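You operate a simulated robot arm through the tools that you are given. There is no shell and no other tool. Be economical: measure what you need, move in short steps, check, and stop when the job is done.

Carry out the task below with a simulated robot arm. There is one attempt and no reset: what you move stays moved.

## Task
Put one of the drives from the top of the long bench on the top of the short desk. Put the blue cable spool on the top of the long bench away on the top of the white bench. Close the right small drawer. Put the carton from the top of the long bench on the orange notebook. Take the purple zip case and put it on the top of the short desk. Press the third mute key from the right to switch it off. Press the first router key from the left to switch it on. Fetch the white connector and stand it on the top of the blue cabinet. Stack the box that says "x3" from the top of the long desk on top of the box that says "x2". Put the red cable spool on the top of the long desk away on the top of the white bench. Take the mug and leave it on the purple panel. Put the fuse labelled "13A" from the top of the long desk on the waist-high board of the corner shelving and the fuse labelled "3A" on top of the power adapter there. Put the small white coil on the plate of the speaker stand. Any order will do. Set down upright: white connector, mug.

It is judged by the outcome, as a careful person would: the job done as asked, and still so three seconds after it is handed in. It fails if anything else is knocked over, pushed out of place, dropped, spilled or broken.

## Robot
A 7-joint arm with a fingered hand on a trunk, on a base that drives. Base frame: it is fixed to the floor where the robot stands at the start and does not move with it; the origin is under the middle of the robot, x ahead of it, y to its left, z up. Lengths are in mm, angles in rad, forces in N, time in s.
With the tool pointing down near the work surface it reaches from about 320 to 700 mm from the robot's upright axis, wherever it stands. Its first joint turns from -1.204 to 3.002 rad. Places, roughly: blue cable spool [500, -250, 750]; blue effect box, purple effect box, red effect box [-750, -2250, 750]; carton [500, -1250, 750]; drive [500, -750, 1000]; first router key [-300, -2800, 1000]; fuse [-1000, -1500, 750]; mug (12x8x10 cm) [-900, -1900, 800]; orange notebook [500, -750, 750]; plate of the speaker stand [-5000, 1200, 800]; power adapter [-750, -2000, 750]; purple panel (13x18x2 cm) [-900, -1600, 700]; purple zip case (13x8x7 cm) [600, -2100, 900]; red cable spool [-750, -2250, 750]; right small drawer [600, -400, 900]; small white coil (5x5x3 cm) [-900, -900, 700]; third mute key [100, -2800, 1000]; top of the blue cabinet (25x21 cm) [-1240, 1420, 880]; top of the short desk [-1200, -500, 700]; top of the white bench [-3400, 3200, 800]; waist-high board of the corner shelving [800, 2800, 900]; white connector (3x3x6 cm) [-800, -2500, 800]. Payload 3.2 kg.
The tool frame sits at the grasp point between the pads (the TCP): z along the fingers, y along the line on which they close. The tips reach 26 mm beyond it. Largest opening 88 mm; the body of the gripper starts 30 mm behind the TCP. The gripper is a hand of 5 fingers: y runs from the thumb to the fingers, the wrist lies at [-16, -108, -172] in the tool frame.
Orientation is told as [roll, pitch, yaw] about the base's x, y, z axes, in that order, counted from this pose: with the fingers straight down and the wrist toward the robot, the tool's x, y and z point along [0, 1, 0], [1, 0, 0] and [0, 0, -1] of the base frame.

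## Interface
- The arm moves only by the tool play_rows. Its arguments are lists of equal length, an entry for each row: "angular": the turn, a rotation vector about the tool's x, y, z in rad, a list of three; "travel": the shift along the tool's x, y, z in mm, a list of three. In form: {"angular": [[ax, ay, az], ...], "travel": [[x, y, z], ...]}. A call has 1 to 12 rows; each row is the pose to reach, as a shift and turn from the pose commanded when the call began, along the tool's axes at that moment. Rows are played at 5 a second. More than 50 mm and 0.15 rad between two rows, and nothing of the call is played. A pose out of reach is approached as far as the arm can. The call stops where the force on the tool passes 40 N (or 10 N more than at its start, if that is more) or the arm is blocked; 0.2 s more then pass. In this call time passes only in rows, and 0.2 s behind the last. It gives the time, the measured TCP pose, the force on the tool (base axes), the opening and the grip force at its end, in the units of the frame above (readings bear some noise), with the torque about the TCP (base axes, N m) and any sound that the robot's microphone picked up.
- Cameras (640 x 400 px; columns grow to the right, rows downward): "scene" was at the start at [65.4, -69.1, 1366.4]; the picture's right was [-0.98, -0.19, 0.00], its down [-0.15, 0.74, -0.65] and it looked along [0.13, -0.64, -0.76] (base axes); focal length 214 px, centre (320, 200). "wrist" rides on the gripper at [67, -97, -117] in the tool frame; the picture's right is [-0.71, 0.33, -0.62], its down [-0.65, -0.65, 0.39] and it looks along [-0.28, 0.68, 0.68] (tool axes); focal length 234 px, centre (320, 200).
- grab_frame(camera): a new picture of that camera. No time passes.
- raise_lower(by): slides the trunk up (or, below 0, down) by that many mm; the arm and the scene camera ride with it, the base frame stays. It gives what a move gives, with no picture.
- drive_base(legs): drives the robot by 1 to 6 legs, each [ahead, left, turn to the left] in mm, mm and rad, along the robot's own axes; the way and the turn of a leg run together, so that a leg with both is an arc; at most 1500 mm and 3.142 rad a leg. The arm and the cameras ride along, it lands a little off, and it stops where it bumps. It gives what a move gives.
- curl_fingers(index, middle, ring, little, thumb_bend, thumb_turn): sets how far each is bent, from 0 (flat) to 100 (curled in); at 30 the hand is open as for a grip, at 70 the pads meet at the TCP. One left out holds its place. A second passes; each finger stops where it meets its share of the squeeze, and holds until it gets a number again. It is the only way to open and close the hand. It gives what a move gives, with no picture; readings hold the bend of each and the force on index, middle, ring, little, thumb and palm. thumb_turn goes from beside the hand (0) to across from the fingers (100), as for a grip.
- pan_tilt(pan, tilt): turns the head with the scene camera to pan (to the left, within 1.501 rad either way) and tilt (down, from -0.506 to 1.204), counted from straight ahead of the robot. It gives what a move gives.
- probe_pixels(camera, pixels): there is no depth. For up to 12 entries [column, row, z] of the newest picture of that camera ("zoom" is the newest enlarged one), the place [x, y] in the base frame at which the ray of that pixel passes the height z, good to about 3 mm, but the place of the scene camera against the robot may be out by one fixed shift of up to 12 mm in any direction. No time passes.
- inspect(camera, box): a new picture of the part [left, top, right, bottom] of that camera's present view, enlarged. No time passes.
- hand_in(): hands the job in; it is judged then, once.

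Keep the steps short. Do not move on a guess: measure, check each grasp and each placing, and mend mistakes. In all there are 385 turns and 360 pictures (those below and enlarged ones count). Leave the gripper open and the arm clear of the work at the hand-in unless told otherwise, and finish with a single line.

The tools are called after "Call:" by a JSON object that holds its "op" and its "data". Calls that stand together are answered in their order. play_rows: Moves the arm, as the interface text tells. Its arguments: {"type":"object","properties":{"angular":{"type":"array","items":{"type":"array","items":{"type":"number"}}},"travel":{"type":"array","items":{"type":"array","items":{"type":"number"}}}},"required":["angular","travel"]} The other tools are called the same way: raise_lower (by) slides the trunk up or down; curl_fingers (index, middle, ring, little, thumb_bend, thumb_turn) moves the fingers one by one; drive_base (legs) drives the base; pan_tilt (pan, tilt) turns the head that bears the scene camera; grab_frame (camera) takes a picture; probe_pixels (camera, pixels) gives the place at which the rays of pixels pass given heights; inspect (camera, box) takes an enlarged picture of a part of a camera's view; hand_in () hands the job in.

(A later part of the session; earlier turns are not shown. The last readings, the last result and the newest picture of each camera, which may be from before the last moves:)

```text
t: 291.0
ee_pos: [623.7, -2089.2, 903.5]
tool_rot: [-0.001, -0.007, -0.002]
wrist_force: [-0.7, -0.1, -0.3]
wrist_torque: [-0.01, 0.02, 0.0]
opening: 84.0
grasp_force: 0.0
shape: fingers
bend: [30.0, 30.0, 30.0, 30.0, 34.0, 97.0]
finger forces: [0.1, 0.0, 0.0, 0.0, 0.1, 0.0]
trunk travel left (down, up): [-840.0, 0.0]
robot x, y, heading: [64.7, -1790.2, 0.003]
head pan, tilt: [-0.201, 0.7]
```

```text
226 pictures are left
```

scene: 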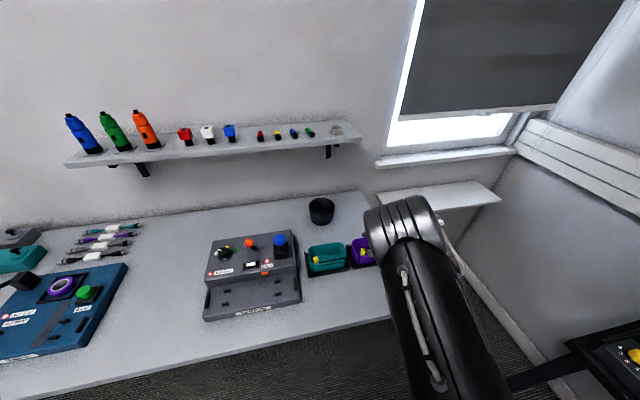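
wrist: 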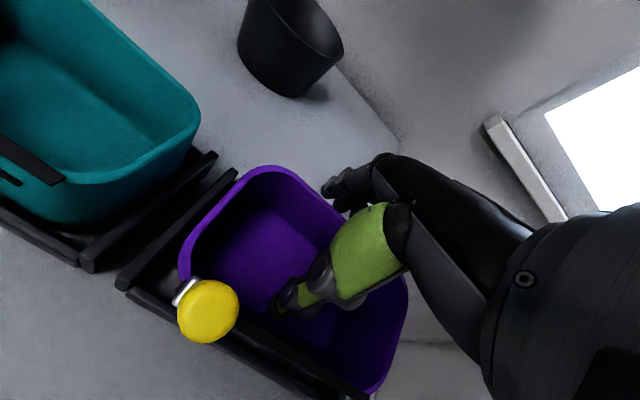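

Thumb is inside, fingers behind the back wall. Close and lift slightly.

Call:
{"op": "curl_fingers", "data": {"index": 75, "middle": 75, "ring": 75, "little": 75, "thumb_bend": 75}}

Call:
{"op": "play_rows", "data": {"angular": [[0, 0, 0], [0, 0, 0], [0, 0, 0]], "travel": [[0, 0, -10], [0, 0, -25], [0, 0, -50]]}}

Call:
{"op": "grab_frame", "data": {"camera": "wrist"}}

Call:
{"op": "inspect", "data": {"camera": "scene", "box": [290, 170, 450, 290]}}

```text
t: 292.0
ee_pos: [625.2, -2087.2, 903.5]
tool_rot: [0.0, -0.007, -0.002]
wrist_force: [3.5, -0.9, 0.3]
wrist_torque: [0.02, -0.19, 0.22]
opening: 2.3
grasp_force: 11.9
shape: fingers
bend: [74.0, 74.0, 74.0, 75.0, 67.0, 97.0]
finger forces: [4.8, 4.3, 3.9, 0.9, 10.1, 0.0]
trunk travel left (down, up): [-840.0, 0.0]
robot x, y, heading: [61.8, -1791.9, -0.004]
head pan, tilt: [-0.201, 0.7]
```

```text
t: 292.8
ee_pos: [626.2, -2087.0, 955.6]
tool_rot: [-0.002, -0.007, -0.002]
wrist_force: [0.0, 0.4, -1.3]
wrist_torque: [0.0, -0.09, -0.04]
opening: 1.9
grasp_force: 7.9
shape: fingers
bend: [74.0, 74.0, 75.0, 75.0, 67.0, 96.0]
finger forces: [5.6, 2.0, 0.2, 0.0, 7.8, 0.0]
trunk travel left (down, up): [-840.0, 0.0]
robot x, y, heading: [63.0, -1791.1, -0.001]
head pan, tilt: [-0.201, 0.7]
```

```text
225 pictures are left
```

wrist: 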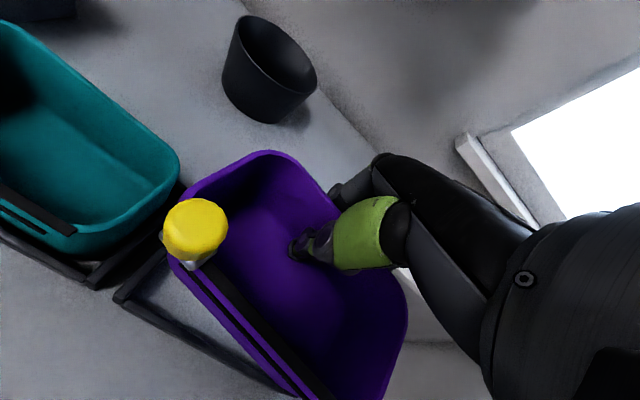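

```text
3.33 times, centred on (370, 230) of scene
```

zoom: 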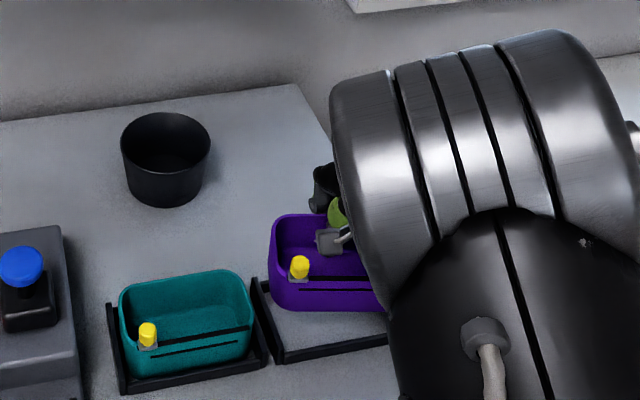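

Call:
{"op": "curl_fingers", "data": {"index": 95, "middle": 95, "ring": 95, "little": 95, "thumb_bend": 95}}

Call:
{"op": "grab_frame", "data": {"camera": "wrist"}}

```text
t: 293.8
ee_pos: [626.5, -2087.6, 954.0]
tool_rot: [0.0, -0.009, -0.003]
wrist_force: [-0.6, 0.2, -1.3]
wrist_torque: [-0.01, -0.04, 0.04]
opening: 0.0
grasp_force: 23.6
shape: fingers
bend: [77.0, 96.0, 95.0, 95.0, 75.0, 94.0]
finger forces: [17.5, 6.0, 0.0, 0.0, 23.8, 0.0]
trunk travel left (down, up): [-840.0, 0.0]
robot x, y, heading: [62.8, -1796.4, -0.002]
head pan, tilt: [-0.201, 0.7]
```

```text
223 pictures are left
```

wrist: 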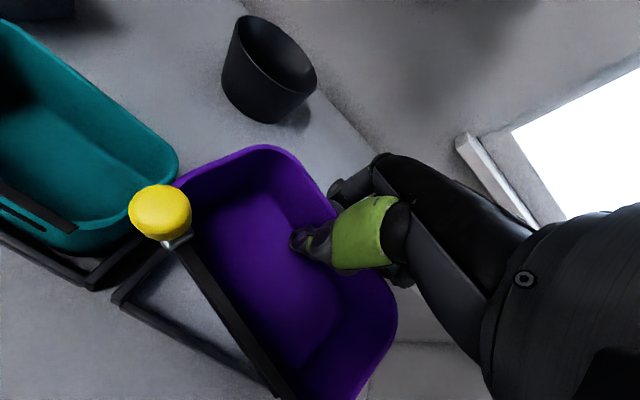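

Held by index and thumb. Raise, back off, strafe north, then turn to face the short desk.

Call:
{"op": "play_rows", "data": {"angular": [[0, 0, 0], [0, 0, 0], [0, 0, 0]], "travel": [[0, 0, -25], [0, 0, -50], [0, 0, -75]]}}

Call:
{"op": "drive_base", "data": {"legs": [[-300, 0, 0], [0, 1200, 0]]}}

Call:
{"op": "grab_frame", "data": {"camera": "wrist"}}

```text
t: 294.6
ee_pos: [625.6, -2088.5, 1029.2]
tool_rot: [0.0, -0.006, -0.002]
wrist_force: [0.5, -0.1, -2.2]
wrist_torque: [-0.05, -0.08, 0.01]
opening: 0.0
grasp_force: 23.3
shape: fingers
bend: [77.0, 96.0, 95.0, 95.0, 75.0, 94.0]
finger forces: [17.5, 5.7, 0.1, 0.1, 23.6, 0.0]
trunk travel left (down, up): [-840.0, 0.0]
robot x, y, heading: [67.2, -1791.2, -0.002]
head pan, tilt: [-0.201, 0.7]
```

```text
t: 302.5
ee_pos: [329.6, -873.7, 1028.9]
tool_rot: [0.0, -0.007, -0.012]
wrist_force: [0.2, 0.6, -1.5]
wrist_torque: [-0.05, -0.06, 0.0]
opening: 0.0
grasp_force: 23.2
shape: fingers
bend: [77.0, 96.0, 95.0, 95.0, 75.0, 94.0]
finger forces: [17.4, 5.8, 0.0, 0.0, 23.4, 0.0]
trunk travel left (down, up): [-840.0, 0.0]
robot x, y, heading: [-230.8, -571.8, -0.012]
head pan, tilt: [-0.201, 0.7]
```

```text
222 pictures are left
```

wrist: 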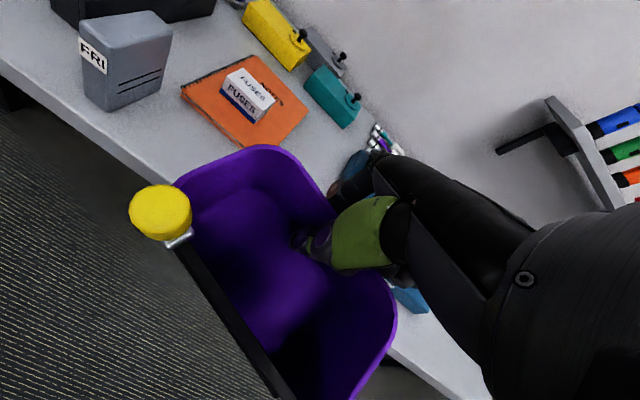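

Call:
{"op": "drive_base", "data": {"legs": [[0, 0, -1.57], [0, 0, -1.56]]}}

Call:
{"op": "pan_tilt", "data": {"pan": 0.0, "tilt": 0.8}}

Call:
{"op": "grab_frame", "data": {"camera": "scene"}}

Call:
{"op": "grab_frame", "data": {"camera": "wrist"}}

```text
t: 310.4
ee_pos: [-806.3, -304.6, 1029.1]
tool_rot: [-0.001, -0.007, -3.095]
wrist_force: [-0.9, -0.8, -2.1]
wrist_torque: [0.02, 0.07, -0.03]
opening: 0.3
grasp_force: 20.2
shape: fingers
bend: [77.0, 95.0, 95.0, 95.0, 76.0, 94.0]
finger forces: [16.3, 3.9, 0.0, 0.0, 20.8, 0.0]
trunk travel left (down, up): [-840.0, 0.0]
robot x, y, heading: [-231.8, -573.4, -3.098]
head pan, tilt: [-0.201, 0.7]
```

```text
t: 311.1
ee_pos: [-807.1, -304.7, 1027.7]
tool_rot: [0.001, -0.007, -3.097]
wrist_force: [0.0, 0.5, -1.2]
wrist_torque: [0.03, 0.08, -0.05]
opening: 0.0
grasp_force: 20.3
shape: fingers
bend: [77.0, 95.0, 95.0, 95.0, 76.0, 94.0]
finger forces: [16.3, 4.0, 0.0, 0.0, 20.9, 0.0]
trunk travel left (down, up): [-840.0, 0.0]
robot x, y, heading: [-230.4, -570.5, -3.096]
head pan, tilt: [0.0, 0.799]
```

```text
221 pictures are left
```

scene: 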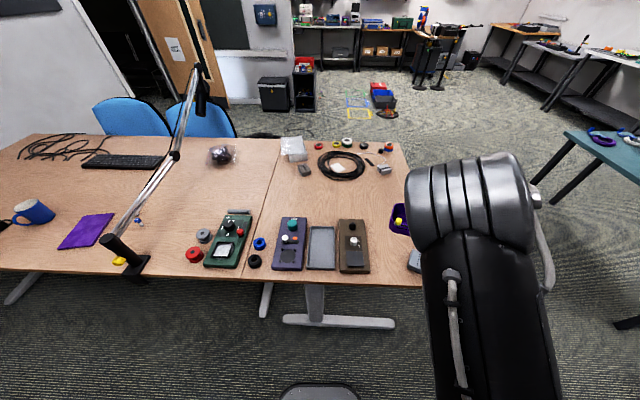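

```text
220 pictures are left
```

wrist: 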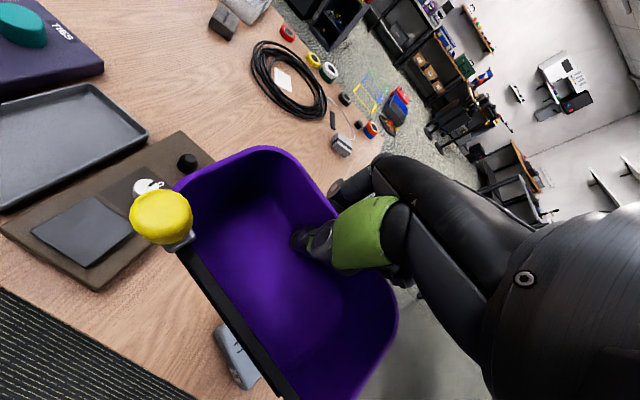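

Call:
{"op": "probe_pixels", "data": {"camera": "scene", "pixels": [[384, 168, 740], [375, 205, 725], [352, 220, 760], [370, 270, 740], [365, 165, 725], [340, 180, 725], [304, 170, 740]]}}

Call:
{"op": "probe_pixels", "data": {"camera": "wrist", "pixels": [[240, 355, 750], [342, 147, 740], [325, 155, 725], [290, 130, 725], [190, 162, 760], [215, 330, 730]]}}

```text
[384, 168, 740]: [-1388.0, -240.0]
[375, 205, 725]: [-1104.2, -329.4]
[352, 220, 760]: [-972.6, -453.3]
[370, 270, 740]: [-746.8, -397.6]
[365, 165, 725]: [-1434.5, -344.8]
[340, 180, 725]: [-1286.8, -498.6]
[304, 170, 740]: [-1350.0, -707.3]
```

```text
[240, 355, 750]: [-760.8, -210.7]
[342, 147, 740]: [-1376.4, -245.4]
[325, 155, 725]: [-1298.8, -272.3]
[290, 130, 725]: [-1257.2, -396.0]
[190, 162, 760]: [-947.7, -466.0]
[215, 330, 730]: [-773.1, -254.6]
```

Call:
{"op": "probe_pixels", "data": {"camera": "scene", "pixels": [[320, 384, 200], [320, 384, 300], [285, 320, 60], [395, 322, 60], [320, 290, 60]]}}

```text
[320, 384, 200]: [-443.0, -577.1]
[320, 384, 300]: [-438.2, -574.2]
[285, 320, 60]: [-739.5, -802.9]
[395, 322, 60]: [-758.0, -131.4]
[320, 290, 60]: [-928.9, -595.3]
```

Call:
{"op": "drive_base", "data": {"legs": [[200, 0, 0]]}}

Call:
{"op": "raise_lower", "data": {"by": -190}}

Call:
{"op": "grab_frame", "data": {"camera": "wrist"}}

Call:
{"op": "grab_frame", "data": {"camera": "scene"}}

```text
t: 312.8
ee_pos: [-1014.4, -315.4, 1029.1]
tool_rot: [0.001, -0.006, -3.093]
wrist_force: [0.2, -0.4, -2.2]
wrist_torque: [0.0, 0.06, 0.0]
opening: 0.0
grasp_force: 21.2
shape: fingers
bend: [77.0, 95.0, 95.0, 95.0, 76.0, 94.0]
finger forces: [16.4, 4.1, 0.0, 0.1, 20.9, 0.1]
trunk travel left (down, up): [-840.0, 0.0]
robot x, y, heading: [-434.3, -583.7, -3.095]
head pan, tilt: [0.0, 0.799]
```

```text
t: 314.8
ee_pos: [-1014.9, -314.6, 837.5]
tool_rot: [0.0, -0.006, -3.093]
wrist_force: [-0.9, -0.5, -1.7]
wrist_torque: [0.01, 0.06, 0.0]
opening: 0.0
grasp_force: 20.2
shape: fingers
bend: [77.0, 95.0, 95.0, 95.0, 76.0, 94.0]
finger forces: [16.4, 4.0, 0.1, 0.1, 20.7, 0.0]
trunk travel left (down, up): [-650.0, 190.0]
robot x, y, heading: [-438.2, -583.1, -3.094]
head pan, tilt: [0.0, 0.799]
```

```text
219 pictures are left
```

wrist: 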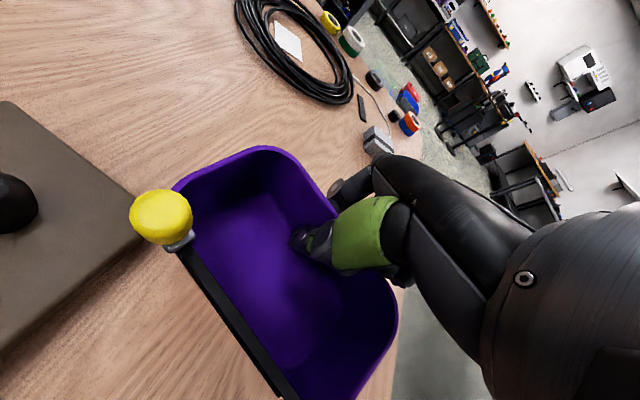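

```text
218 pictures are left
```

scene: 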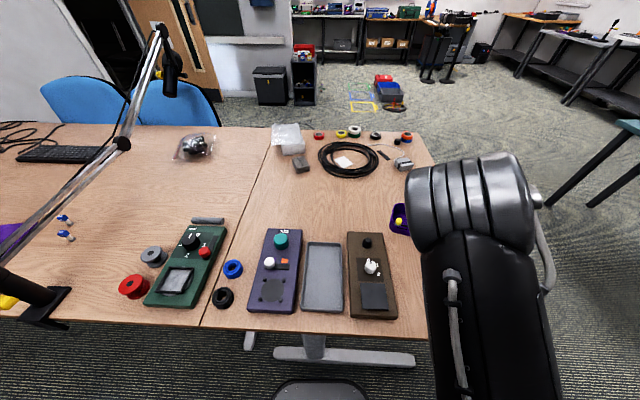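

Clear below. Lower to contact.

Call:
{"op": "play_rows", "data": {"angular": [[0, 0, 0], [0, 0, 0], [0, 0, 0], [0, 0, 0], [0, 0, 0], [0, 0, 0], [0, 0, 0], [0, 0, 0], [0, 0, 0]], "travel": [[0, 0, 15], [0, 0, 27], [0, 0, 35], [0, 0, 42], [0, 0, 49], [0, 0, 56], [0, 0, 62], [0, 0, 68], [0, 0, 72]]}}

Call:
{"op": "grab_frame", "data": {"camera": "wrist"}}

```text
t: 316.8
ee_pos: [-1015.0, -312.7, 770.0]
tool_rot: [-0.003, -0.014, -3.096]
wrist_force: [-6.5, 11.8, 20.0]
wrist_torque: [-0.69, -1.03, 0.54]
opening: 0.0
grasp_force: 33.2
shape: fingers
bend: [78.0, 98.0, 96.0, 95.0, 76.0, 92.0]
finger forces: [12.0, 21.1, 6.7, 0.0, 26.7, 0.0]
trunk travel left (down, up): [-650.0, 190.0]
robot x, y, heading: [-440.7, -580.0, -3.096]
head pan, tilt: [0.0, 0.799]
```

```text
217 pictures are left
```

wrist: 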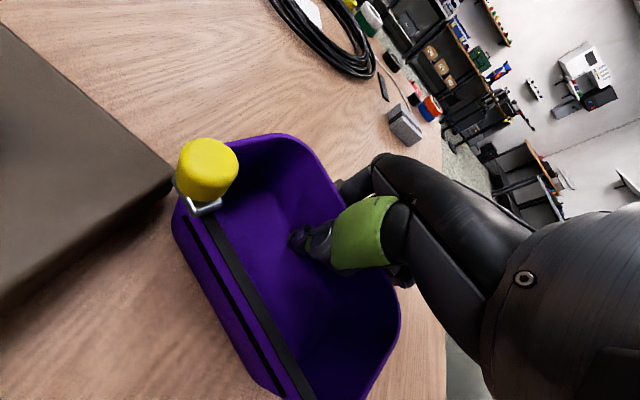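

Call:
{"op": "curl_fingers", "data": {"index": 35, "middle": 35, "ring": 35, "little": 35, "thumb_bend": 40}}

Call:
{"op": "play_rows", "data": {"angular": [[0, 0, 0], [0, 0, 0], [0, 0, 0], [0, 0, 0]], "travel": [[0, 0, -25], [0, 0, -65], [0, 0, -105], [0, 0, -145]]}}

Call:
{"op": "grab_frame", "data": {"camera": "wrist"}}

```text
t: 317.8
ee_pos: [-1015.0, -316.4, 767.0]
tool_rot: [0.0, -0.007, -3.092]
wrist_force: [0.1, 0.3, -0.2]
wrist_torque: [-0.02, -0.01, -0.02]
opening: 71.8
grasp_force: 0.1
shape: fingers
bend: [35.0, 35.0, 35.0, 35.0, 40.0, 97.0]
finger forces: [0.0, 0.0, 0.0, 0.1, 0.1, 0.0]
trunk travel left (down, up): [-650.0, 190.0]
robot x, y, heading: [-439.3, -581.6, -3.094]
head pan, tilt: [0.0, 0.799]
```

```text
t: 318.8
ee_pos: [-1011.2, -314.9, 913.2]
tool_rot: [-0.002, -0.006, -3.093]
wrist_force: [0.4, -1.1, -0.3]
wrist_torque: [-0.01, 0.01, -0.02]
opening: 71.7
grasp_force: 0.1
shape: fingers
bend: [35.0, 35.0, 35.0, 35.0, 40.0, 97.0]
finger forces: [0.1, 0.0, 0.1, 0.0, 0.0, 0.1]
trunk travel left (down, up): [-650.0, 190.0]
robot x, y, heading: [-436.5, -581.7, -3.095]
head pan, tilt: [0.0, 0.799]
```

```text
216 pictures are left
```

wrist: 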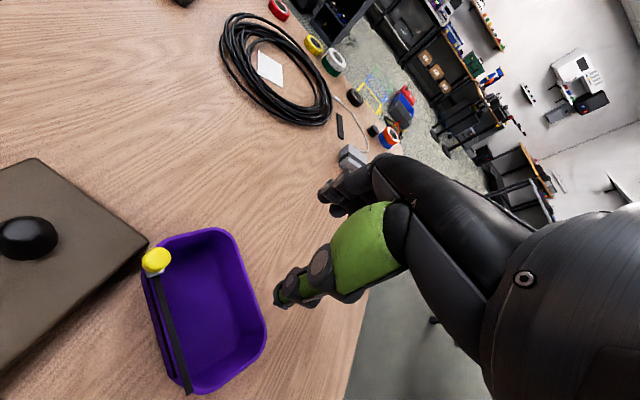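

Case is on the desk. Back off, raise the trunk, and move south to look over the long desk.

Call:
{"op": "raise_lower", "data": {"by": 190}}

Call:
{"op": "drive_base", "data": {"legs": [[-420, 0, -0.05], [0, 1300, 0]]}}

Call:
{"op": "grab_frame", "data": {"camera": "scene"}}

Call:
{"op": "grab_frame", "data": {"camera": "wrist"}}

```text
t: 320.9
ee_pos: [-1012.5, -314.3, 1100.6]
tool_rot: [-0.001, -0.008, -3.094]
wrist_force: [0.1, -0.2, 0.1]
wrist_torque: [-0.01, -0.02, 0.0]
opening: 71.9
grasp_force: 0.0
shape: fingers
bend: [35.0, 35.0, 35.0, 35.0, 40.0, 97.0]
finger forces: [0.1, 0.0, 0.0, 0.0, 0.0, 0.0]
trunk travel left (down, up): [-840.0, 0.0]
robot x, y, heading: [-435.2, -579.4, -3.097]
head pan, tilt: [0.0, 0.799]
```

```text
t: 329.7
ee_pos: [-572.0, -1600.1, 1100.2]
tool_rot: [0.0, -0.008, -3.129]
wrist_force: [0.4, 0.6, 0.8]
wrist_torque: [0.0, -0.03, 0.0]
opening: 71.9
grasp_force: 0.1
shape: fingers
bend: [35.0, 35.0, 35.0, 35.0, 40.0, 97.0]
finger forces: [0.0, 0.0, 0.0, 0.0, 0.0, 0.0]
trunk travel left (down, up): [-840.0, 0.0]
robot x, y, heading: [-5.1, -1891.7, -3.133]
head pan, tilt: [0.0, 0.799]
```

```text
215 pictures are left
```

scene: 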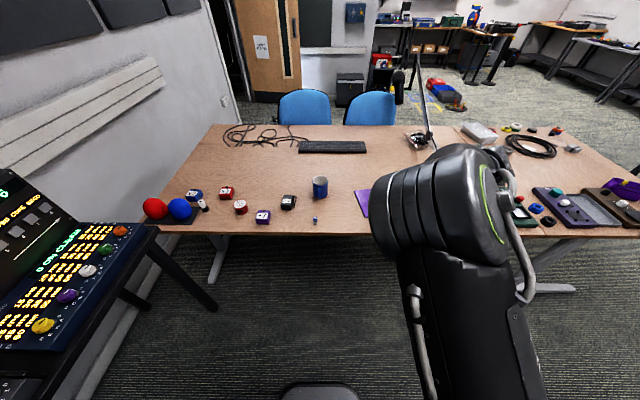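

```text
214 pictures are left
```

wrist: 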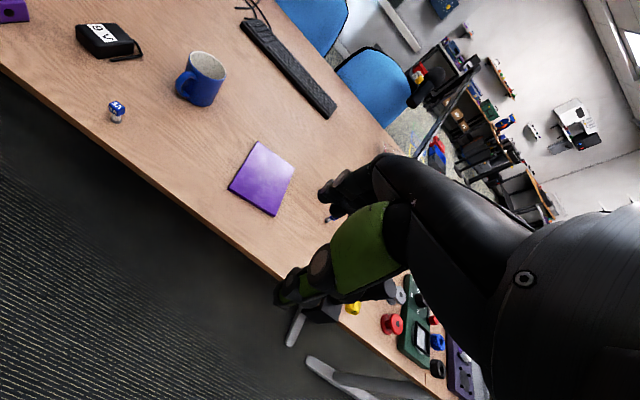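

Call:
{"op": "inspect", "data": {"camera": "scene", "box": [130, 160, 370, 250]}}

Call:
{"op": "inspect", "data": {"camera": "wrist", "box": [60, 0, 260, 140]}}

```text
2.67 times, centred on (250, 205) of scene
```

zoom: 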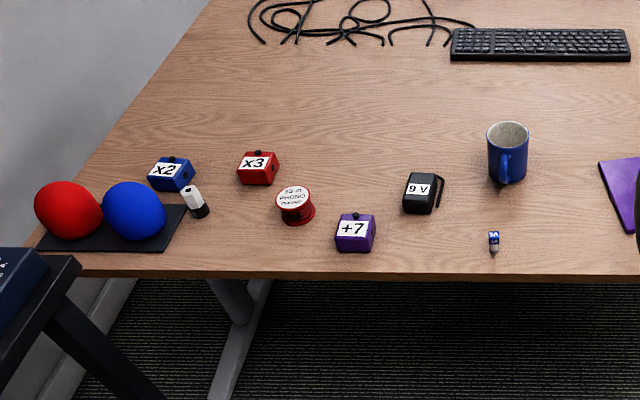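

```text
2.86 times, centred on (160, 70) of wrist
```

zoom: 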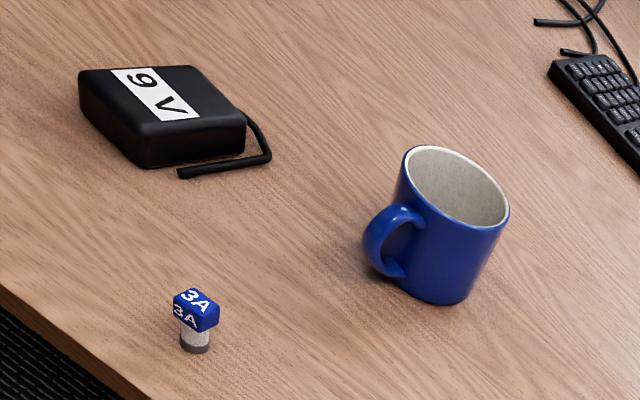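

Mug first. Swing the hand in front of the robot with the thumb turned away from the mug's handle.

Call:
{"op": "play_rows", "data": {"angular": [[0, 0, -0.13], [0, 0, -0.26], [0, 0, -0.39], [0, 0, -0.52], [0, 0, -0.65], [0, 0, -0.78], [0, 0, -0.91], [0, 0, -1.05], [0, 0, -1.2]], "travel": [[32, 0, 10], [64, 0, 20], [96, 0, 30], [128, 0, 40], [160, 0, 50], [192, 0, 60], [224, 0, 70], [256, 0, 80], [290, 0, 90]]}}

Call:
{"op": "curl_fingers", "data": {"index": 15, "middle": 15, "ring": 15, "little": 15, "thumb_bend": 15}}

Call:
{"op": "drive_base", "data": {"legs": [[260, 0, 0]]}}

Call:
{"op": "grab_frame", "data": {"camera": "wrist"}}

Call:
{"op": "grab_frame", "data": {"camera": "scene"}}

```text
t: 331.7
ee_pos: [-568.8, -1888.0, 1008.2]
tool_rot: [-0.01, -0.001, -1.923]
wrist_force: [0.5, -1.4, 0.4]
wrist_torque: [0.01, 0.02, 0.01]
opening: 71.9
grasp_force: 0.0
shape: fingers
bend: [35.0, 35.0, 35.0, 35.0, 40.0, 97.0]
finger forces: [0.0, 0.1, 0.1, 0.0, 0.0, 0.0]
trunk travel left (down, up): [-840.0, 0.0]
robot x, y, heading: [-9.9, -1887.1, -3.131]
head pan, tilt: [0.0, 0.799]
```

```text
t: 332.7
ee_pos: [-567.1, -1886.6, 1010.2]
tool_rot: [-0.007, -0.003, -1.928]
wrist_force: [-0.1, -0.1, -0.2]
wrist_torque: [0.02, 0.01, 0.04]
opening: 111.1
grasp_force: 0.1
shape: fingers
bend: [15.0, 15.0, 15.0, 15.0, 16.0, 97.0]
finger forces: [0.1, 0.1, 0.1, 0.0, 0.0, 0.0]
trunk travel left (down, up): [-840.0, 0.0]
robot x, y, heading: [-4.4, -1886.1, -3.126]
head pan, tilt: [0.0, 0.799]
```

```text
t: 334.6
ee_pos: [-824.1, -1893.6, 1009.8]
tool_rot: [-0.007, -0.002, -1.923]
wrist_force: [0.4, -0.5, 0.5]
wrist_torque: [0.01, 0.0, 0.02]
opening: 111.3
grasp_force: 0.2
shape: fingers
bend: [15.0, 15.0, 15.0, 15.0, 16.0, 97.0]
finger forces: [0.0, 0.0, 0.1, 0.0, 0.0, 0.0]
trunk travel left (down, up): [-840.0, 0.0]
robot x, y, heading: [-263.6, -1892.1, -3.123]
head pan, tilt: [0.0, 0.799]
```

```text
211 pictures are left
```

wrist: 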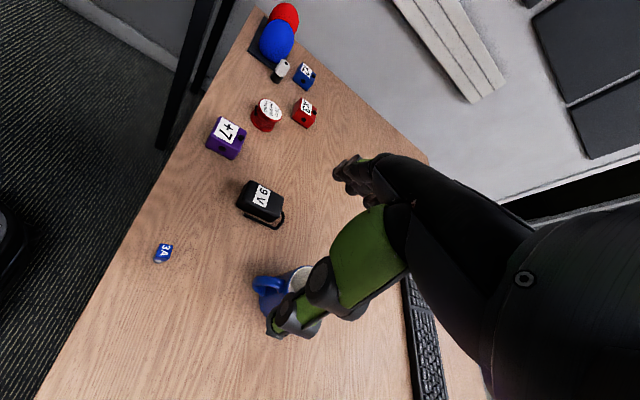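

```text
210 pictures are left
```

scene: 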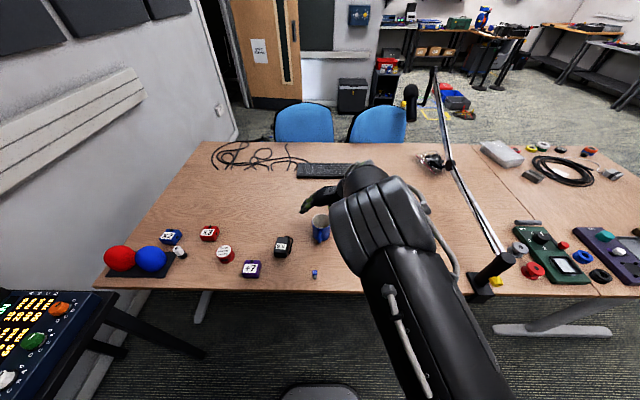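

Call:
{"op": "inspect", "data": {"camera": "wrist", "box": [220, 240, 350, 350]}}

Call:
{"op": "inspect", "data": {"camera": "scene", "box": [270, 190, 370, 280]}}

Call:
{"op": "probe_pixels", "data": {"camera": "zoom", "pixels": [[320, 200, 825]]}}

```text
3.64 times, centred on (285, 295) of wrist
```

zoom: 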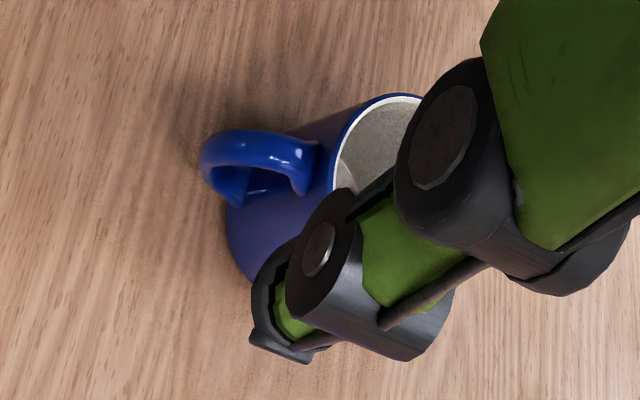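

```text
4.44 times, centred on (320, 235) of scene
```

zoom: 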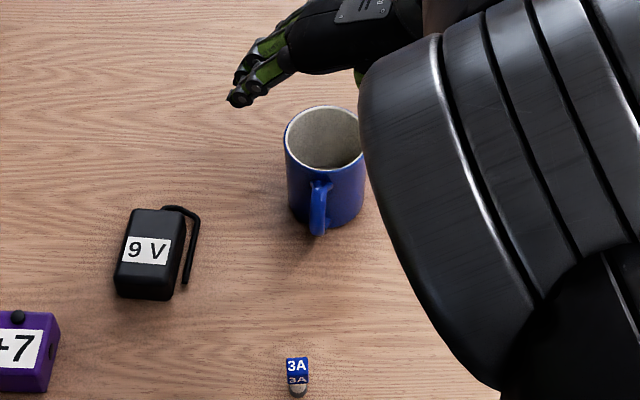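

```text
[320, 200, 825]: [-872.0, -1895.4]
```

Call:
{"op": "probe_pixels", "data": {"camera": "zoom", "pixels": [[326, 140, 825], [285, 140, 825], [325, 107, 825], [325, 170, 825], [317, 228, 728], [317, 190, 790], [150, 250, 760], [297, 370, 745]]}}

Call:
{"op": "probe_pixels", "data": {"camera": "wrist", "pixels": [[289, 287, 825], [310, 268, 825], [295, 280, 825], [261, 300, 728], [255, 280, 800]]}}

```text
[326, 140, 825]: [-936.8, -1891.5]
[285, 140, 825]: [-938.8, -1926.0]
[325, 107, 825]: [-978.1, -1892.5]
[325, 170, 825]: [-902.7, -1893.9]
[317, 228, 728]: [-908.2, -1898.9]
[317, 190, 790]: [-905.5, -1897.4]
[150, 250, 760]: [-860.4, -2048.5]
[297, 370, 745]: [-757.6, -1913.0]
```

```text
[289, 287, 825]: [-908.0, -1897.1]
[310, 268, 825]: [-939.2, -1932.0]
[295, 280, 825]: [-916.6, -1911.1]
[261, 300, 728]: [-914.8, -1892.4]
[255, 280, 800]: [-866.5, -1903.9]
```

Call:
{"op": "play_rows", "data": {"angular": [[0, 0, 0], [0, 0, 0], [0, 0, 0], [0, 0, 0], [0, 0, 0], [0, 0, 0]], "travel": [[-36, 13, 0], [-72, 27, 0], [-109, 40, 0], [-109, 40, 45], [-109, 40, 90], [-109, 40, 125]]}}

Call:
{"op": "grab_frame", "data": {"camera": "wrist"}}

Call:
{"op": "inspect", "data": {"camera": "scene", "box": [250, 170, 390, 290]}}

```text
t: 336.0
ee_pos: [-897.7, -1886.5, 934.1]
tool_rot: [-0.005, -0.002, -1.922]
wrist_force: [-0.7, 0.4, -0.2]
wrist_torque: [-0.02, -0.01, 0.0]
opening: 111.5
grasp_force: 0.0
shape: fingers
bend: [15.0, 15.0, 15.0, 15.0, 15.0, 97.0]
finger forces: [0.0, 0.1, 0.0, 0.0, 0.1, 0.0]
out of reach, approached as far as the arm can: row 3, 4, 5, 6
trunk travel left (down, up): [-840.0, 0.0]
robot x, y, heading: [-256.8, -1894.1, -3.121]
head pan, tilt: [0.0, 0.799]
```

```text
207 pictures are left
```

wrist: 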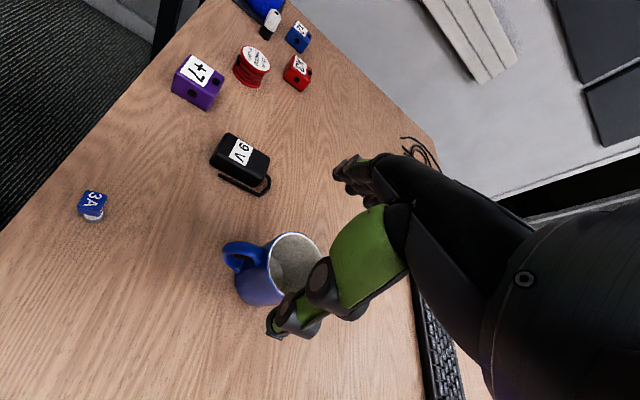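

```text
3.33 times, centred on (320, 230) of scene
```

zoom: 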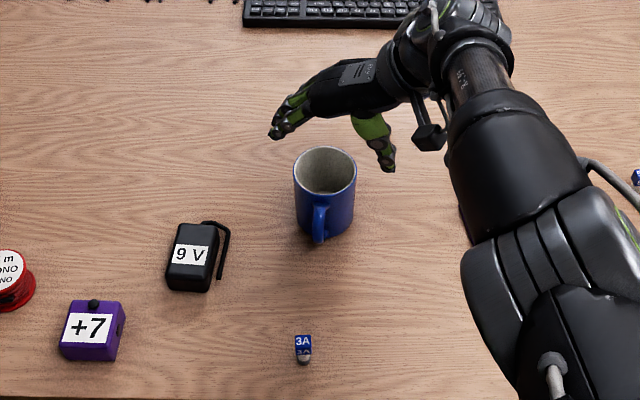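

Call:
{"op": "drive_base", "data": {"legs": [[42, 0, 0]]}}

Call:
{"op": "grab_frame", "data": {"camera": "wrist"}}

Call:
{"op": "probe_pixels", "data": {"camera": "wrist", "pixels": [[300, 245, 825]]}}

Call:
{"op": "inspect", "data": {"camera": "wrist", "box": [200, 200, 360, 330]}}

```text
t: 336.9
ee_pos: [-938.0, -1884.7, 934.2]
tool_rot: [-0.009, -0.001, -1.924]
wrist_force: [0.9, 0.4, -0.4]
wrist_torque: [-0.01, 0.01, -0.01]
opening: 111.3
grasp_force: 0.1
shape: fingers
bend: [15.0, 15.0, 15.0, 15.0, 15.0, 97.0]
finger forces: [0.1, 0.1, 0.1, 0.1, 0.1, 0.0]
trunk travel left (down, up): [-840.0, 0.0]
robot x, y, heading: [-304.2, -1892.4, -3.126]
head pan, tilt: [0.0, 0.799]
```

```text
205 pictures are left
```

wrist: 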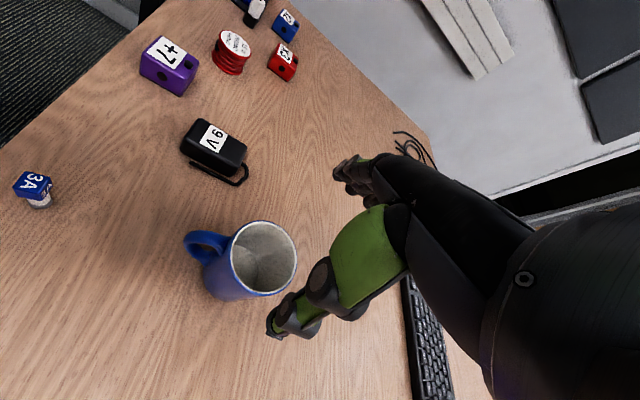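

```text
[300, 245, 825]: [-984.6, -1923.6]
```

```text
3.08 times, centred on (280, 265) of wrist
```

zoom: 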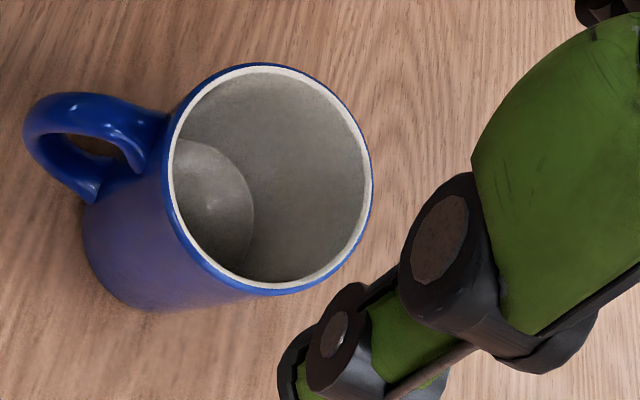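

Call:
{"op": "probe_pixels", "data": {"camera": "zoom", "pixels": [[270, 178, 825], [165, 175, 825], [372, 185, 825], [265, 65, 825], [275, 292, 825]]}}

```text
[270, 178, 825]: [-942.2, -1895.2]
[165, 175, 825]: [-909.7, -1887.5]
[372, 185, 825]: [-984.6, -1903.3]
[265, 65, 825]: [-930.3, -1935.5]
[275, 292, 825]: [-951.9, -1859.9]
```

Call:
{"op": "play_rows", "data": {"angular": [[0, 0, 0]], "travel": [[-1, 12, 0]]}}

Call:
{"op": "raise_lower", "data": {"by": -80}}

Call:
{"op": "grab_frame", "data": {"camera": "wrist"}}

Call:
{"op": "inspect", "data": {"camera": "scene", "box": [250, 170, 390, 290]}}

```text
t: 337.2
ee_pos: [-935.8, -1898.2, 934.1]
tool_rot: [-0.009, 0.001, -1.926]
wrist_force: [0.5, -0.4, -0.1]
wrist_torque: [0.03, -0.01, 0.02]
opening: 111.7
grasp_force: 0.0
shape: fingers
bend: [15.0, 15.0, 15.0, 15.0, 15.0, 97.0]
finger forces: [0.1, 0.0, 0.0, 0.0, 0.0, 0.0]
out of reach, approached as far as the arm can: row 1
trunk travel left (down, up): [-840.0, 0.0]
robot x, y, heading: [-304.7, -1891.1, -3.126]
head pan, tilt: [0.0, 0.799]
```

```text
t: 338.4
ee_pos: [-937.2, -1897.6, 851.6]
tool_rot: [-0.007, -0.001, -1.922]
wrist_force: [-0.2, -0.2, 1.0]
wrist_torque: [0.0, -0.04, -0.02]
opening: 111.3
grasp_force: 0.2
shape: fingers
bend: [15.0, 15.0, 15.0, 15.0, 15.0, 97.0]
finger forces: [0.0, 0.0, 0.0, 0.0, 0.0, 0.0]
trunk travel left (down, up): [-760.0, 80.0]
robot x, y, heading: [-303.9, -1893.8, -3.13]
head pan, tilt: [0.0, 0.799]
```

```text
203 pictures are left
```

wrist: 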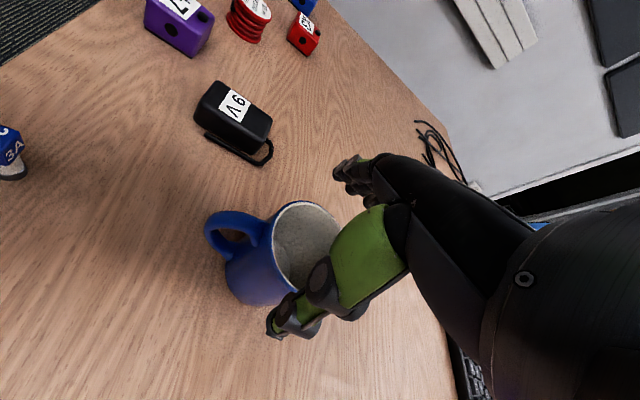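

```text
3.33 times, centred on (320, 230) of scene
```

zoom: 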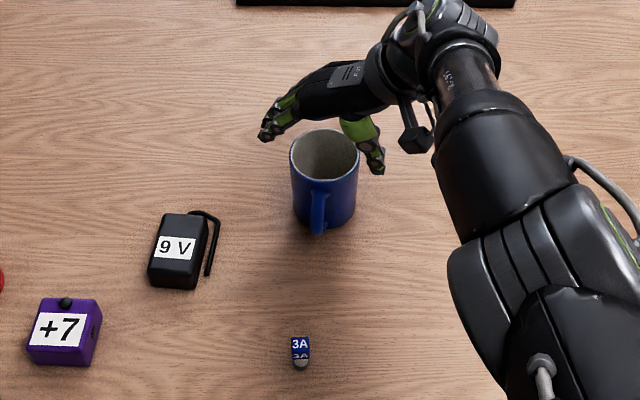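

Call:
{"op": "raise_lower", "data": {"by": -48}}

Call:
{"op": "grab_frame", "data": {"camera": "wrist"}}

```text
t: 339.3
ee_pos: [-938.3, -1896.4, 803.5]
tool_rot: [-0.009, -0.002, -1.924]
wrist_force: [-0.4, -0.8, 1.6]
wrist_torque: [0.04, 0.02, 0.04]
opening: 112.1
grasp_force: 0.7
shape: fingers
bend: [15.0, 15.0, 15.0, 15.0, 15.0, 97.0]
finger forces: [0.6, 0.0, 0.1, 0.1, 0.0, 0.0]
trunk travel left (down, up): [-712.0, 128.0]
robot x, y, heading: [-301.7, -1890.0, -3.126]
head pan, tilt: [0.0, 0.799]
```

```text
201 pictures are left
```

wrist: 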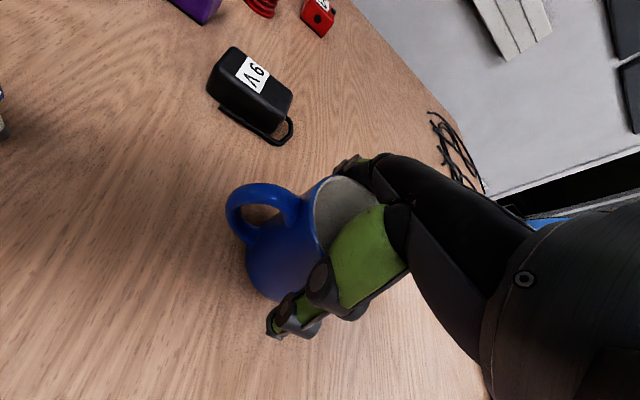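

Mug is straddled. Close.

Call:
{"op": "curl_fingers", "data": {"index": 60, "middle": 60, "ring": 60, "little": 60, "thumb_bend": 60}}

Call:
{"op": "raise_lower", "data": {"by": 40}}

Call:
{"op": "grab_frame", "data": {"camera": "wrist"}}

Call:
{"op": "inspect", "data": {"camera": "scene", "box": [250, 170, 390, 290]}}

```text
t: 340.3
ee_pos: [-938.5, -1898.1, 806.2]
tool_rot: [-0.01, -0.004, -1.925]
wrist_force: [-4.9, -2.3, 12.2]
wrist_torque: [-0.16, 0.06, -0.04]
opening: 98.0
grasp_force: 39.4
shape: fingers
bend: [29.0, 42.0, 56.0, 60.0, 27.0, 94.0]
finger forces: [15.0, 11.9, 12.7, 0.1, 38.4, 0.0]
trunk travel left (down, up): [-712.0, 128.0]
robot x, y, heading: [-304.1, -1890.4, -3.124]
head pan, tilt: [0.0, 0.799]
```

```text
t: 341.1
ee_pos: [-938.1, -1896.2, 842.9]
tool_rot: [-0.006, 0.0, -1.925]
wrist_force: [-0.4, -0.1, -3.5]
wrist_torque: [-0.03, -0.01, 0.01]
opening: 97.4
grasp_force: 36.5
shape: fingers
bend: [29.0, 42.0, 56.0, 60.0, 27.0, 93.0]
finger forces: [13.3, 10.3, 10.6, 0.0, 38.8, 0.0]
trunk travel left (down, up): [-752.0, 88.0]
robot x, y, heading: [-304.9, -1897.3, -3.127]
head pan, tilt: [0.0, 0.799]
```

```text
200 pictures are left
```

wrist: 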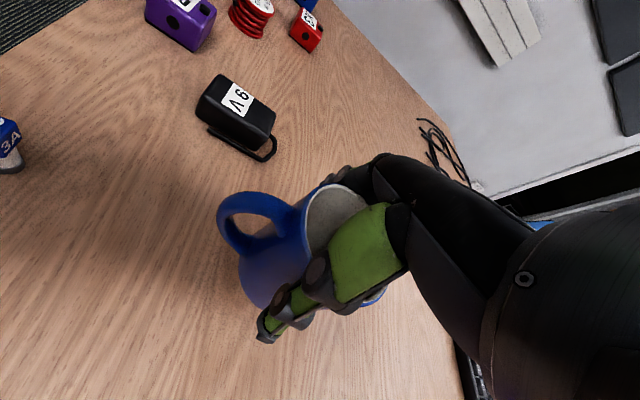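

```text
3.33 times, centred on (320, 230) of scene
```

zoom: 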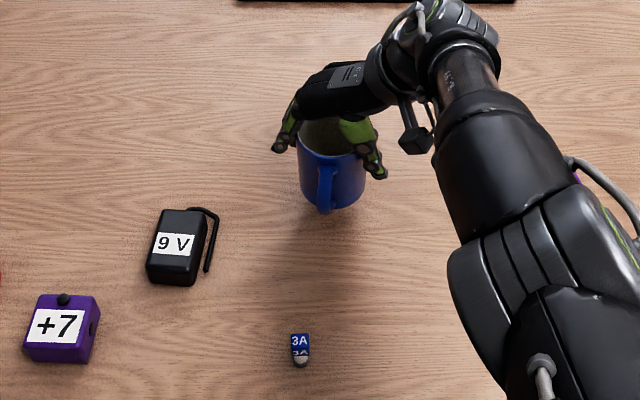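

Call:
{"op": "raise_lower", "data": {"by": 88}}

Call:
{"op": "grab_frame", "data": {"camera": "scene"}}

Call:
{"op": "pan_tilt", "data": {"pan": -0.5, "tilt": 0.8}}

Call:
{"op": "grab_frame", "data": {"camera": "scene"}}

```text
t: 342.4
ee_pos: [-938.7, -1895.4, 932.4]
tool_rot: [-0.007, -0.001, -1.923]
wrist_force: [0.1, 0.3, -2.2]
wrist_torque: [-0.01, -0.02, -0.01]
opening: 97.8
grasp_force: 36.3
shape: fingers
bend: [29.0, 42.0, 56.0, 60.0, 27.0, 93.0]
finger forces: [13.3, 10.2, 10.6, 0.0, 38.7, 0.1]
trunk travel left (down, up): [-840.0, 0.0]
robot x, y, heading: [-299.8, -1890.4, -3.122]
head pan, tilt: [0.0, 0.799]
```

```text
198 pictures are left
```

scene: 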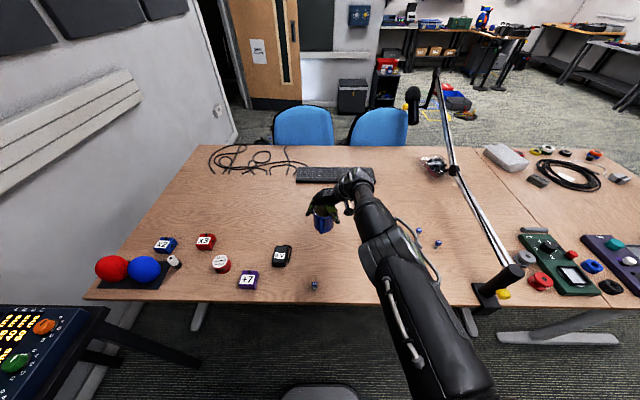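

```text
t: 343.3
ee_pos: [-939.1, -1896.5, 931.2]
tool_rot: [-0.006, -0.002, -1.925]
wrist_force: [-0.3, 0.1, -3.1]
wrist_torque: [-0.02, -0.01, 0.03]
opening: 97.6
grasp_force: 36.3
shape: fingers
bend: [29.0, 42.0, 56.0, 60.0, 27.0, 93.0]
finger forces: [13.3, 10.3, 10.6, 0.0, 38.7, 0.0]
trunk travel left (down, up): [-840.0, 0.0]
robot x, y, heading: [-303.4, -1893.9, -3.128]
head pan, tilt: [-0.499, 0.799]
```

```text
197 pictures are left
```

scene: 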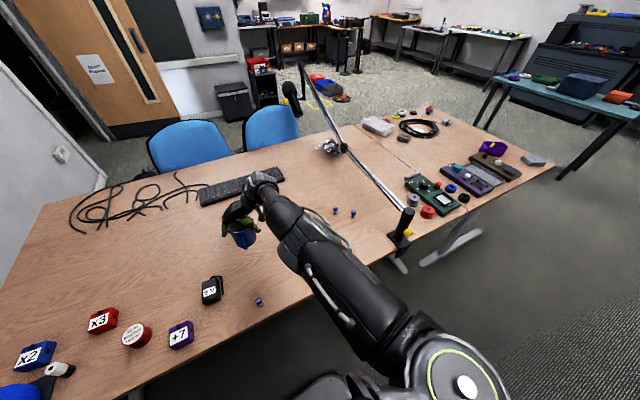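

Call:
{"op": "drive_base", "data": {"legs": [[0, -270, 0]]}}

Call:
{"op": "grab_frame", "data": {"camera": "wrist"}}

Call:
{"op": "grab_frame", "data": {"camera": "scene"}}

```text
t: 345.2
ee_pos: [-942.4, -1623.1, 931.1]
tool_rot: [-0.007, -0.002, -1.929]
wrist_force: [-0.2, 0.6, -3.1]
wrist_torque: [-0.05, 0.01, 0.0]
opening: 97.7
grasp_force: 36.9
shape: fingers
bend: [29.0, 42.0, 56.0, 60.0, 27.0, 93.0]
finger forces: [13.3, 10.4, 10.8, 0.0, 38.7, 0.0]
trunk travel left (down, up): [-840.0, 0.0]
robot x, y, heading: [-307.8, -1623.9, -3.124]
head pan, tilt: [-0.499, 0.799]
```

```text
196 pictures are left
```

wrist: 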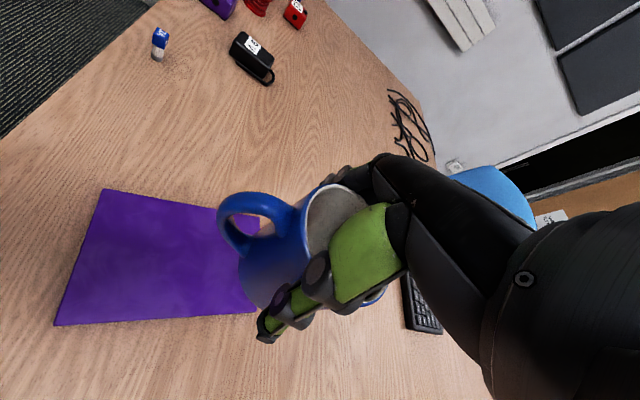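

```text
195 pictures are left
```

scene: 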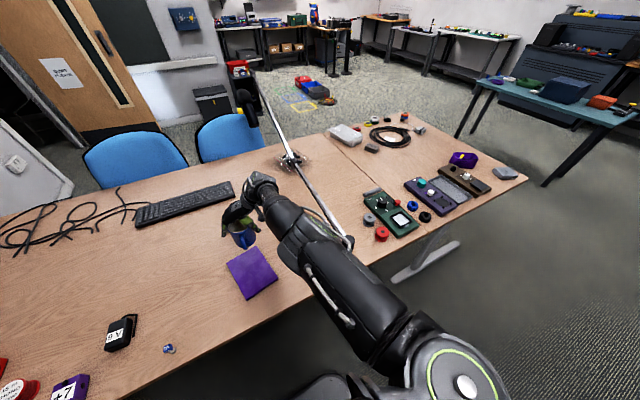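

Call:
{"op": "probe_pixels", "data": {"camera": "wrist", "pixels": [[102, 189, 735], [54, 325, 735], [255, 312, 735], [215, 205, 735]]}}

Call:
{"op": "probe_pixels", "data": {"camera": "scene", "pixels": [[226, 263, 735], [250, 300, 735], [278, 277, 735], [256, 247, 735]]}}

Call:
{"op": "inspect", "data": {"camera": "scene", "box": [240, 120, 420, 300]}}

```text
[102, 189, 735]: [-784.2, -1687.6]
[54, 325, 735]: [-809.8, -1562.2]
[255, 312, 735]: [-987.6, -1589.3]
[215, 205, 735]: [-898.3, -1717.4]
```

```text
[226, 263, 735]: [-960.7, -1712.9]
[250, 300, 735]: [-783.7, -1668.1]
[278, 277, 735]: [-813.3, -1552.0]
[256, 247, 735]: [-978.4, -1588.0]
```

```text
2.22 times, centred on (330, 210) of scene
```

zoom: 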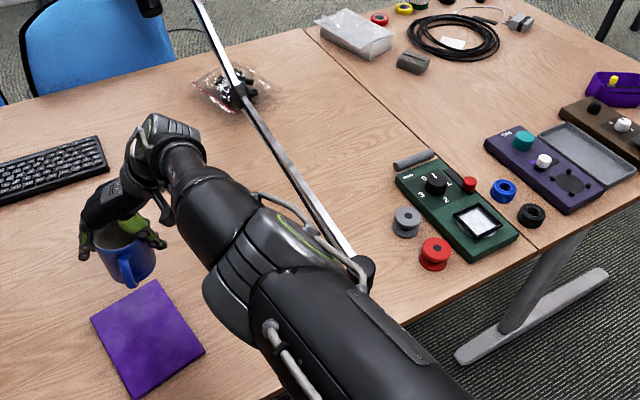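

Call:
{"op": "drive_base", "data": {"legs": [[-55, 12, 0]]}}

Call:
{"op": "raise_lower", "data": {"by": -90}}

Call:
{"op": "grab_frame", "data": {"camera": "wrist"}}

Call:
{"op": "grab_frame", "data": {"camera": "scene"}}

```text
t: 346.2
ee_pos: [-889.8, -1635.2, 931.2]
tool_rot: [-0.005, -0.002, -1.926]
wrist_force: [0.0, 0.1, -3.0]
wrist_torque: [0.03, 0.01, -0.01]
opening: 97.6
grasp_force: 36.3
shape: fingers
bend: [29.0, 43.0, 56.0, 60.0, 27.0, 93.0]
finger forces: [13.4, 10.2, 10.7, 0.1, 38.7, 0.1]
trunk travel left (down, up): [-840.0, 0.0]
robot x, y, heading: [-254.8, -1638.4, -3.132]
head pan, tilt: [-0.499, 0.799]
```

```text
t: 347.4
ee_pos: [-887.1, -1635.4, 841.4]
tool_rot: [-0.008, 0.0, -1.929]
wrist_force: [0.1, -0.4, -3.0]
wrist_torque: [0.0, 0.02, -0.03]
opening: 97.4
grasp_force: 36.3
shape: fingers
bend: [29.0, 43.0, 56.0, 60.0, 27.0, 93.0]
finger forces: [13.3, 10.2, 10.7, 0.0, 38.6, 0.0]
trunk travel left (down, up): [-750.0, 90.0]
robot x, y, heading: [-257.2, -1629.8, -3.126]
head pan, tilt: [-0.499, 0.799]
```

```text
193 pictures are left
```

wrist: 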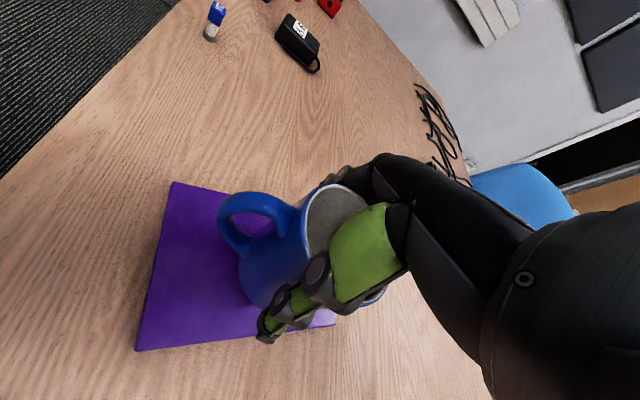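

```text
192 pictures are left
```

scene: 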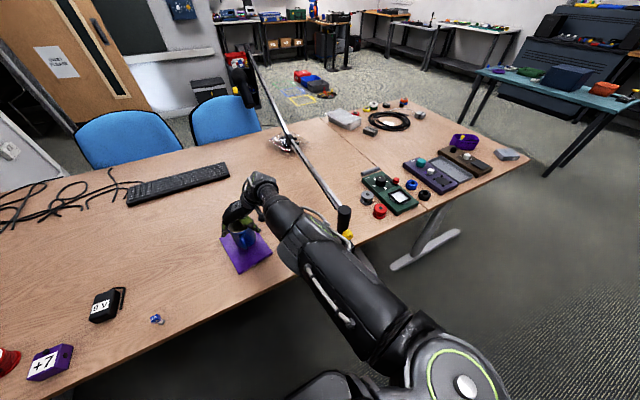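

Call:
{"op": "raise_lower", "data": {"by": -14}}

Call:
{"op": "play_rows", "data": {"angular": [[0, 0, 0], [0, 0, 0], [0, 0, 0], [0, 0, 0], [0, 0, 0], [0, 0, 0]], "travel": [[0, 0, 3], [0, 0, 6], [0, 0, 9], [0, 0, 12], [0, 0, 15], [0, 0, 18]]}}

Call:
{"op": "grab_frame", "data": {"camera": "wrist"}}

```text
t: 348.0
ee_pos: [-887.8, -1635.2, 827.5]
tool_rot: [-0.006, -0.003, -1.929]
wrist_force: [0.7, 0.3, -3.5]
wrist_torque: [0.01, 0.0, -0.01]
opening: 97.5
grasp_force: 36.4
shape: fingers
bend: [29.0, 43.0, 56.0, 60.0, 27.0, 93.0]
finger forces: [13.3, 10.2, 10.7, 0.1, 38.7, 0.0]
trunk travel left (down, up): [-736.0, 104.0]
robot x, y, heading: [-251.6, -1631.0, -3.127]
head pan, tilt: [-0.499, 0.799]
```

```text
t: 349.4
ee_pos: [-884.3, -1635.0, 816.7]
tool_rot: [-0.015, -0.008, -1.928]
wrist_force: [-8.6, 1.3, 26.2]
wrist_torque: [-0.13, -0.04, -0.04]
opening: 97.6
grasp_force: 40.5
shape: fingers
bend: [29.0, 43.0, 56.0, 60.0, 26.0, 94.0]
finger forces: [15.6, 12.3, 13.4, 0.0, 40.2, 0.0]
out of reach, approached as far as the arm can: row 6
trunk travel left (down, up): [-736.0, 104.0]
robot x, y, heading: [-250.7, -1638.8, -3.129]
head pan, tilt: [-0.499, 0.799]
```

```text
191 pictures are left
```

wrist: 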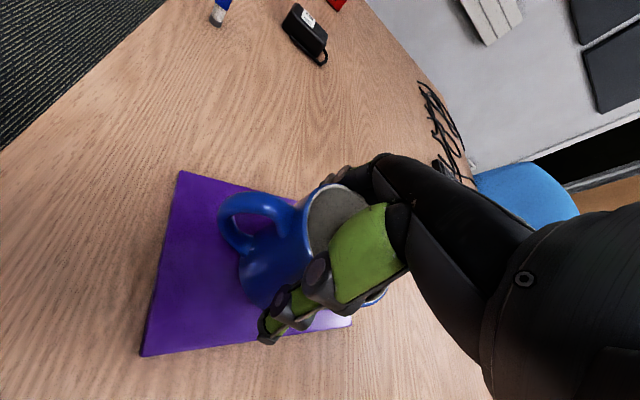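

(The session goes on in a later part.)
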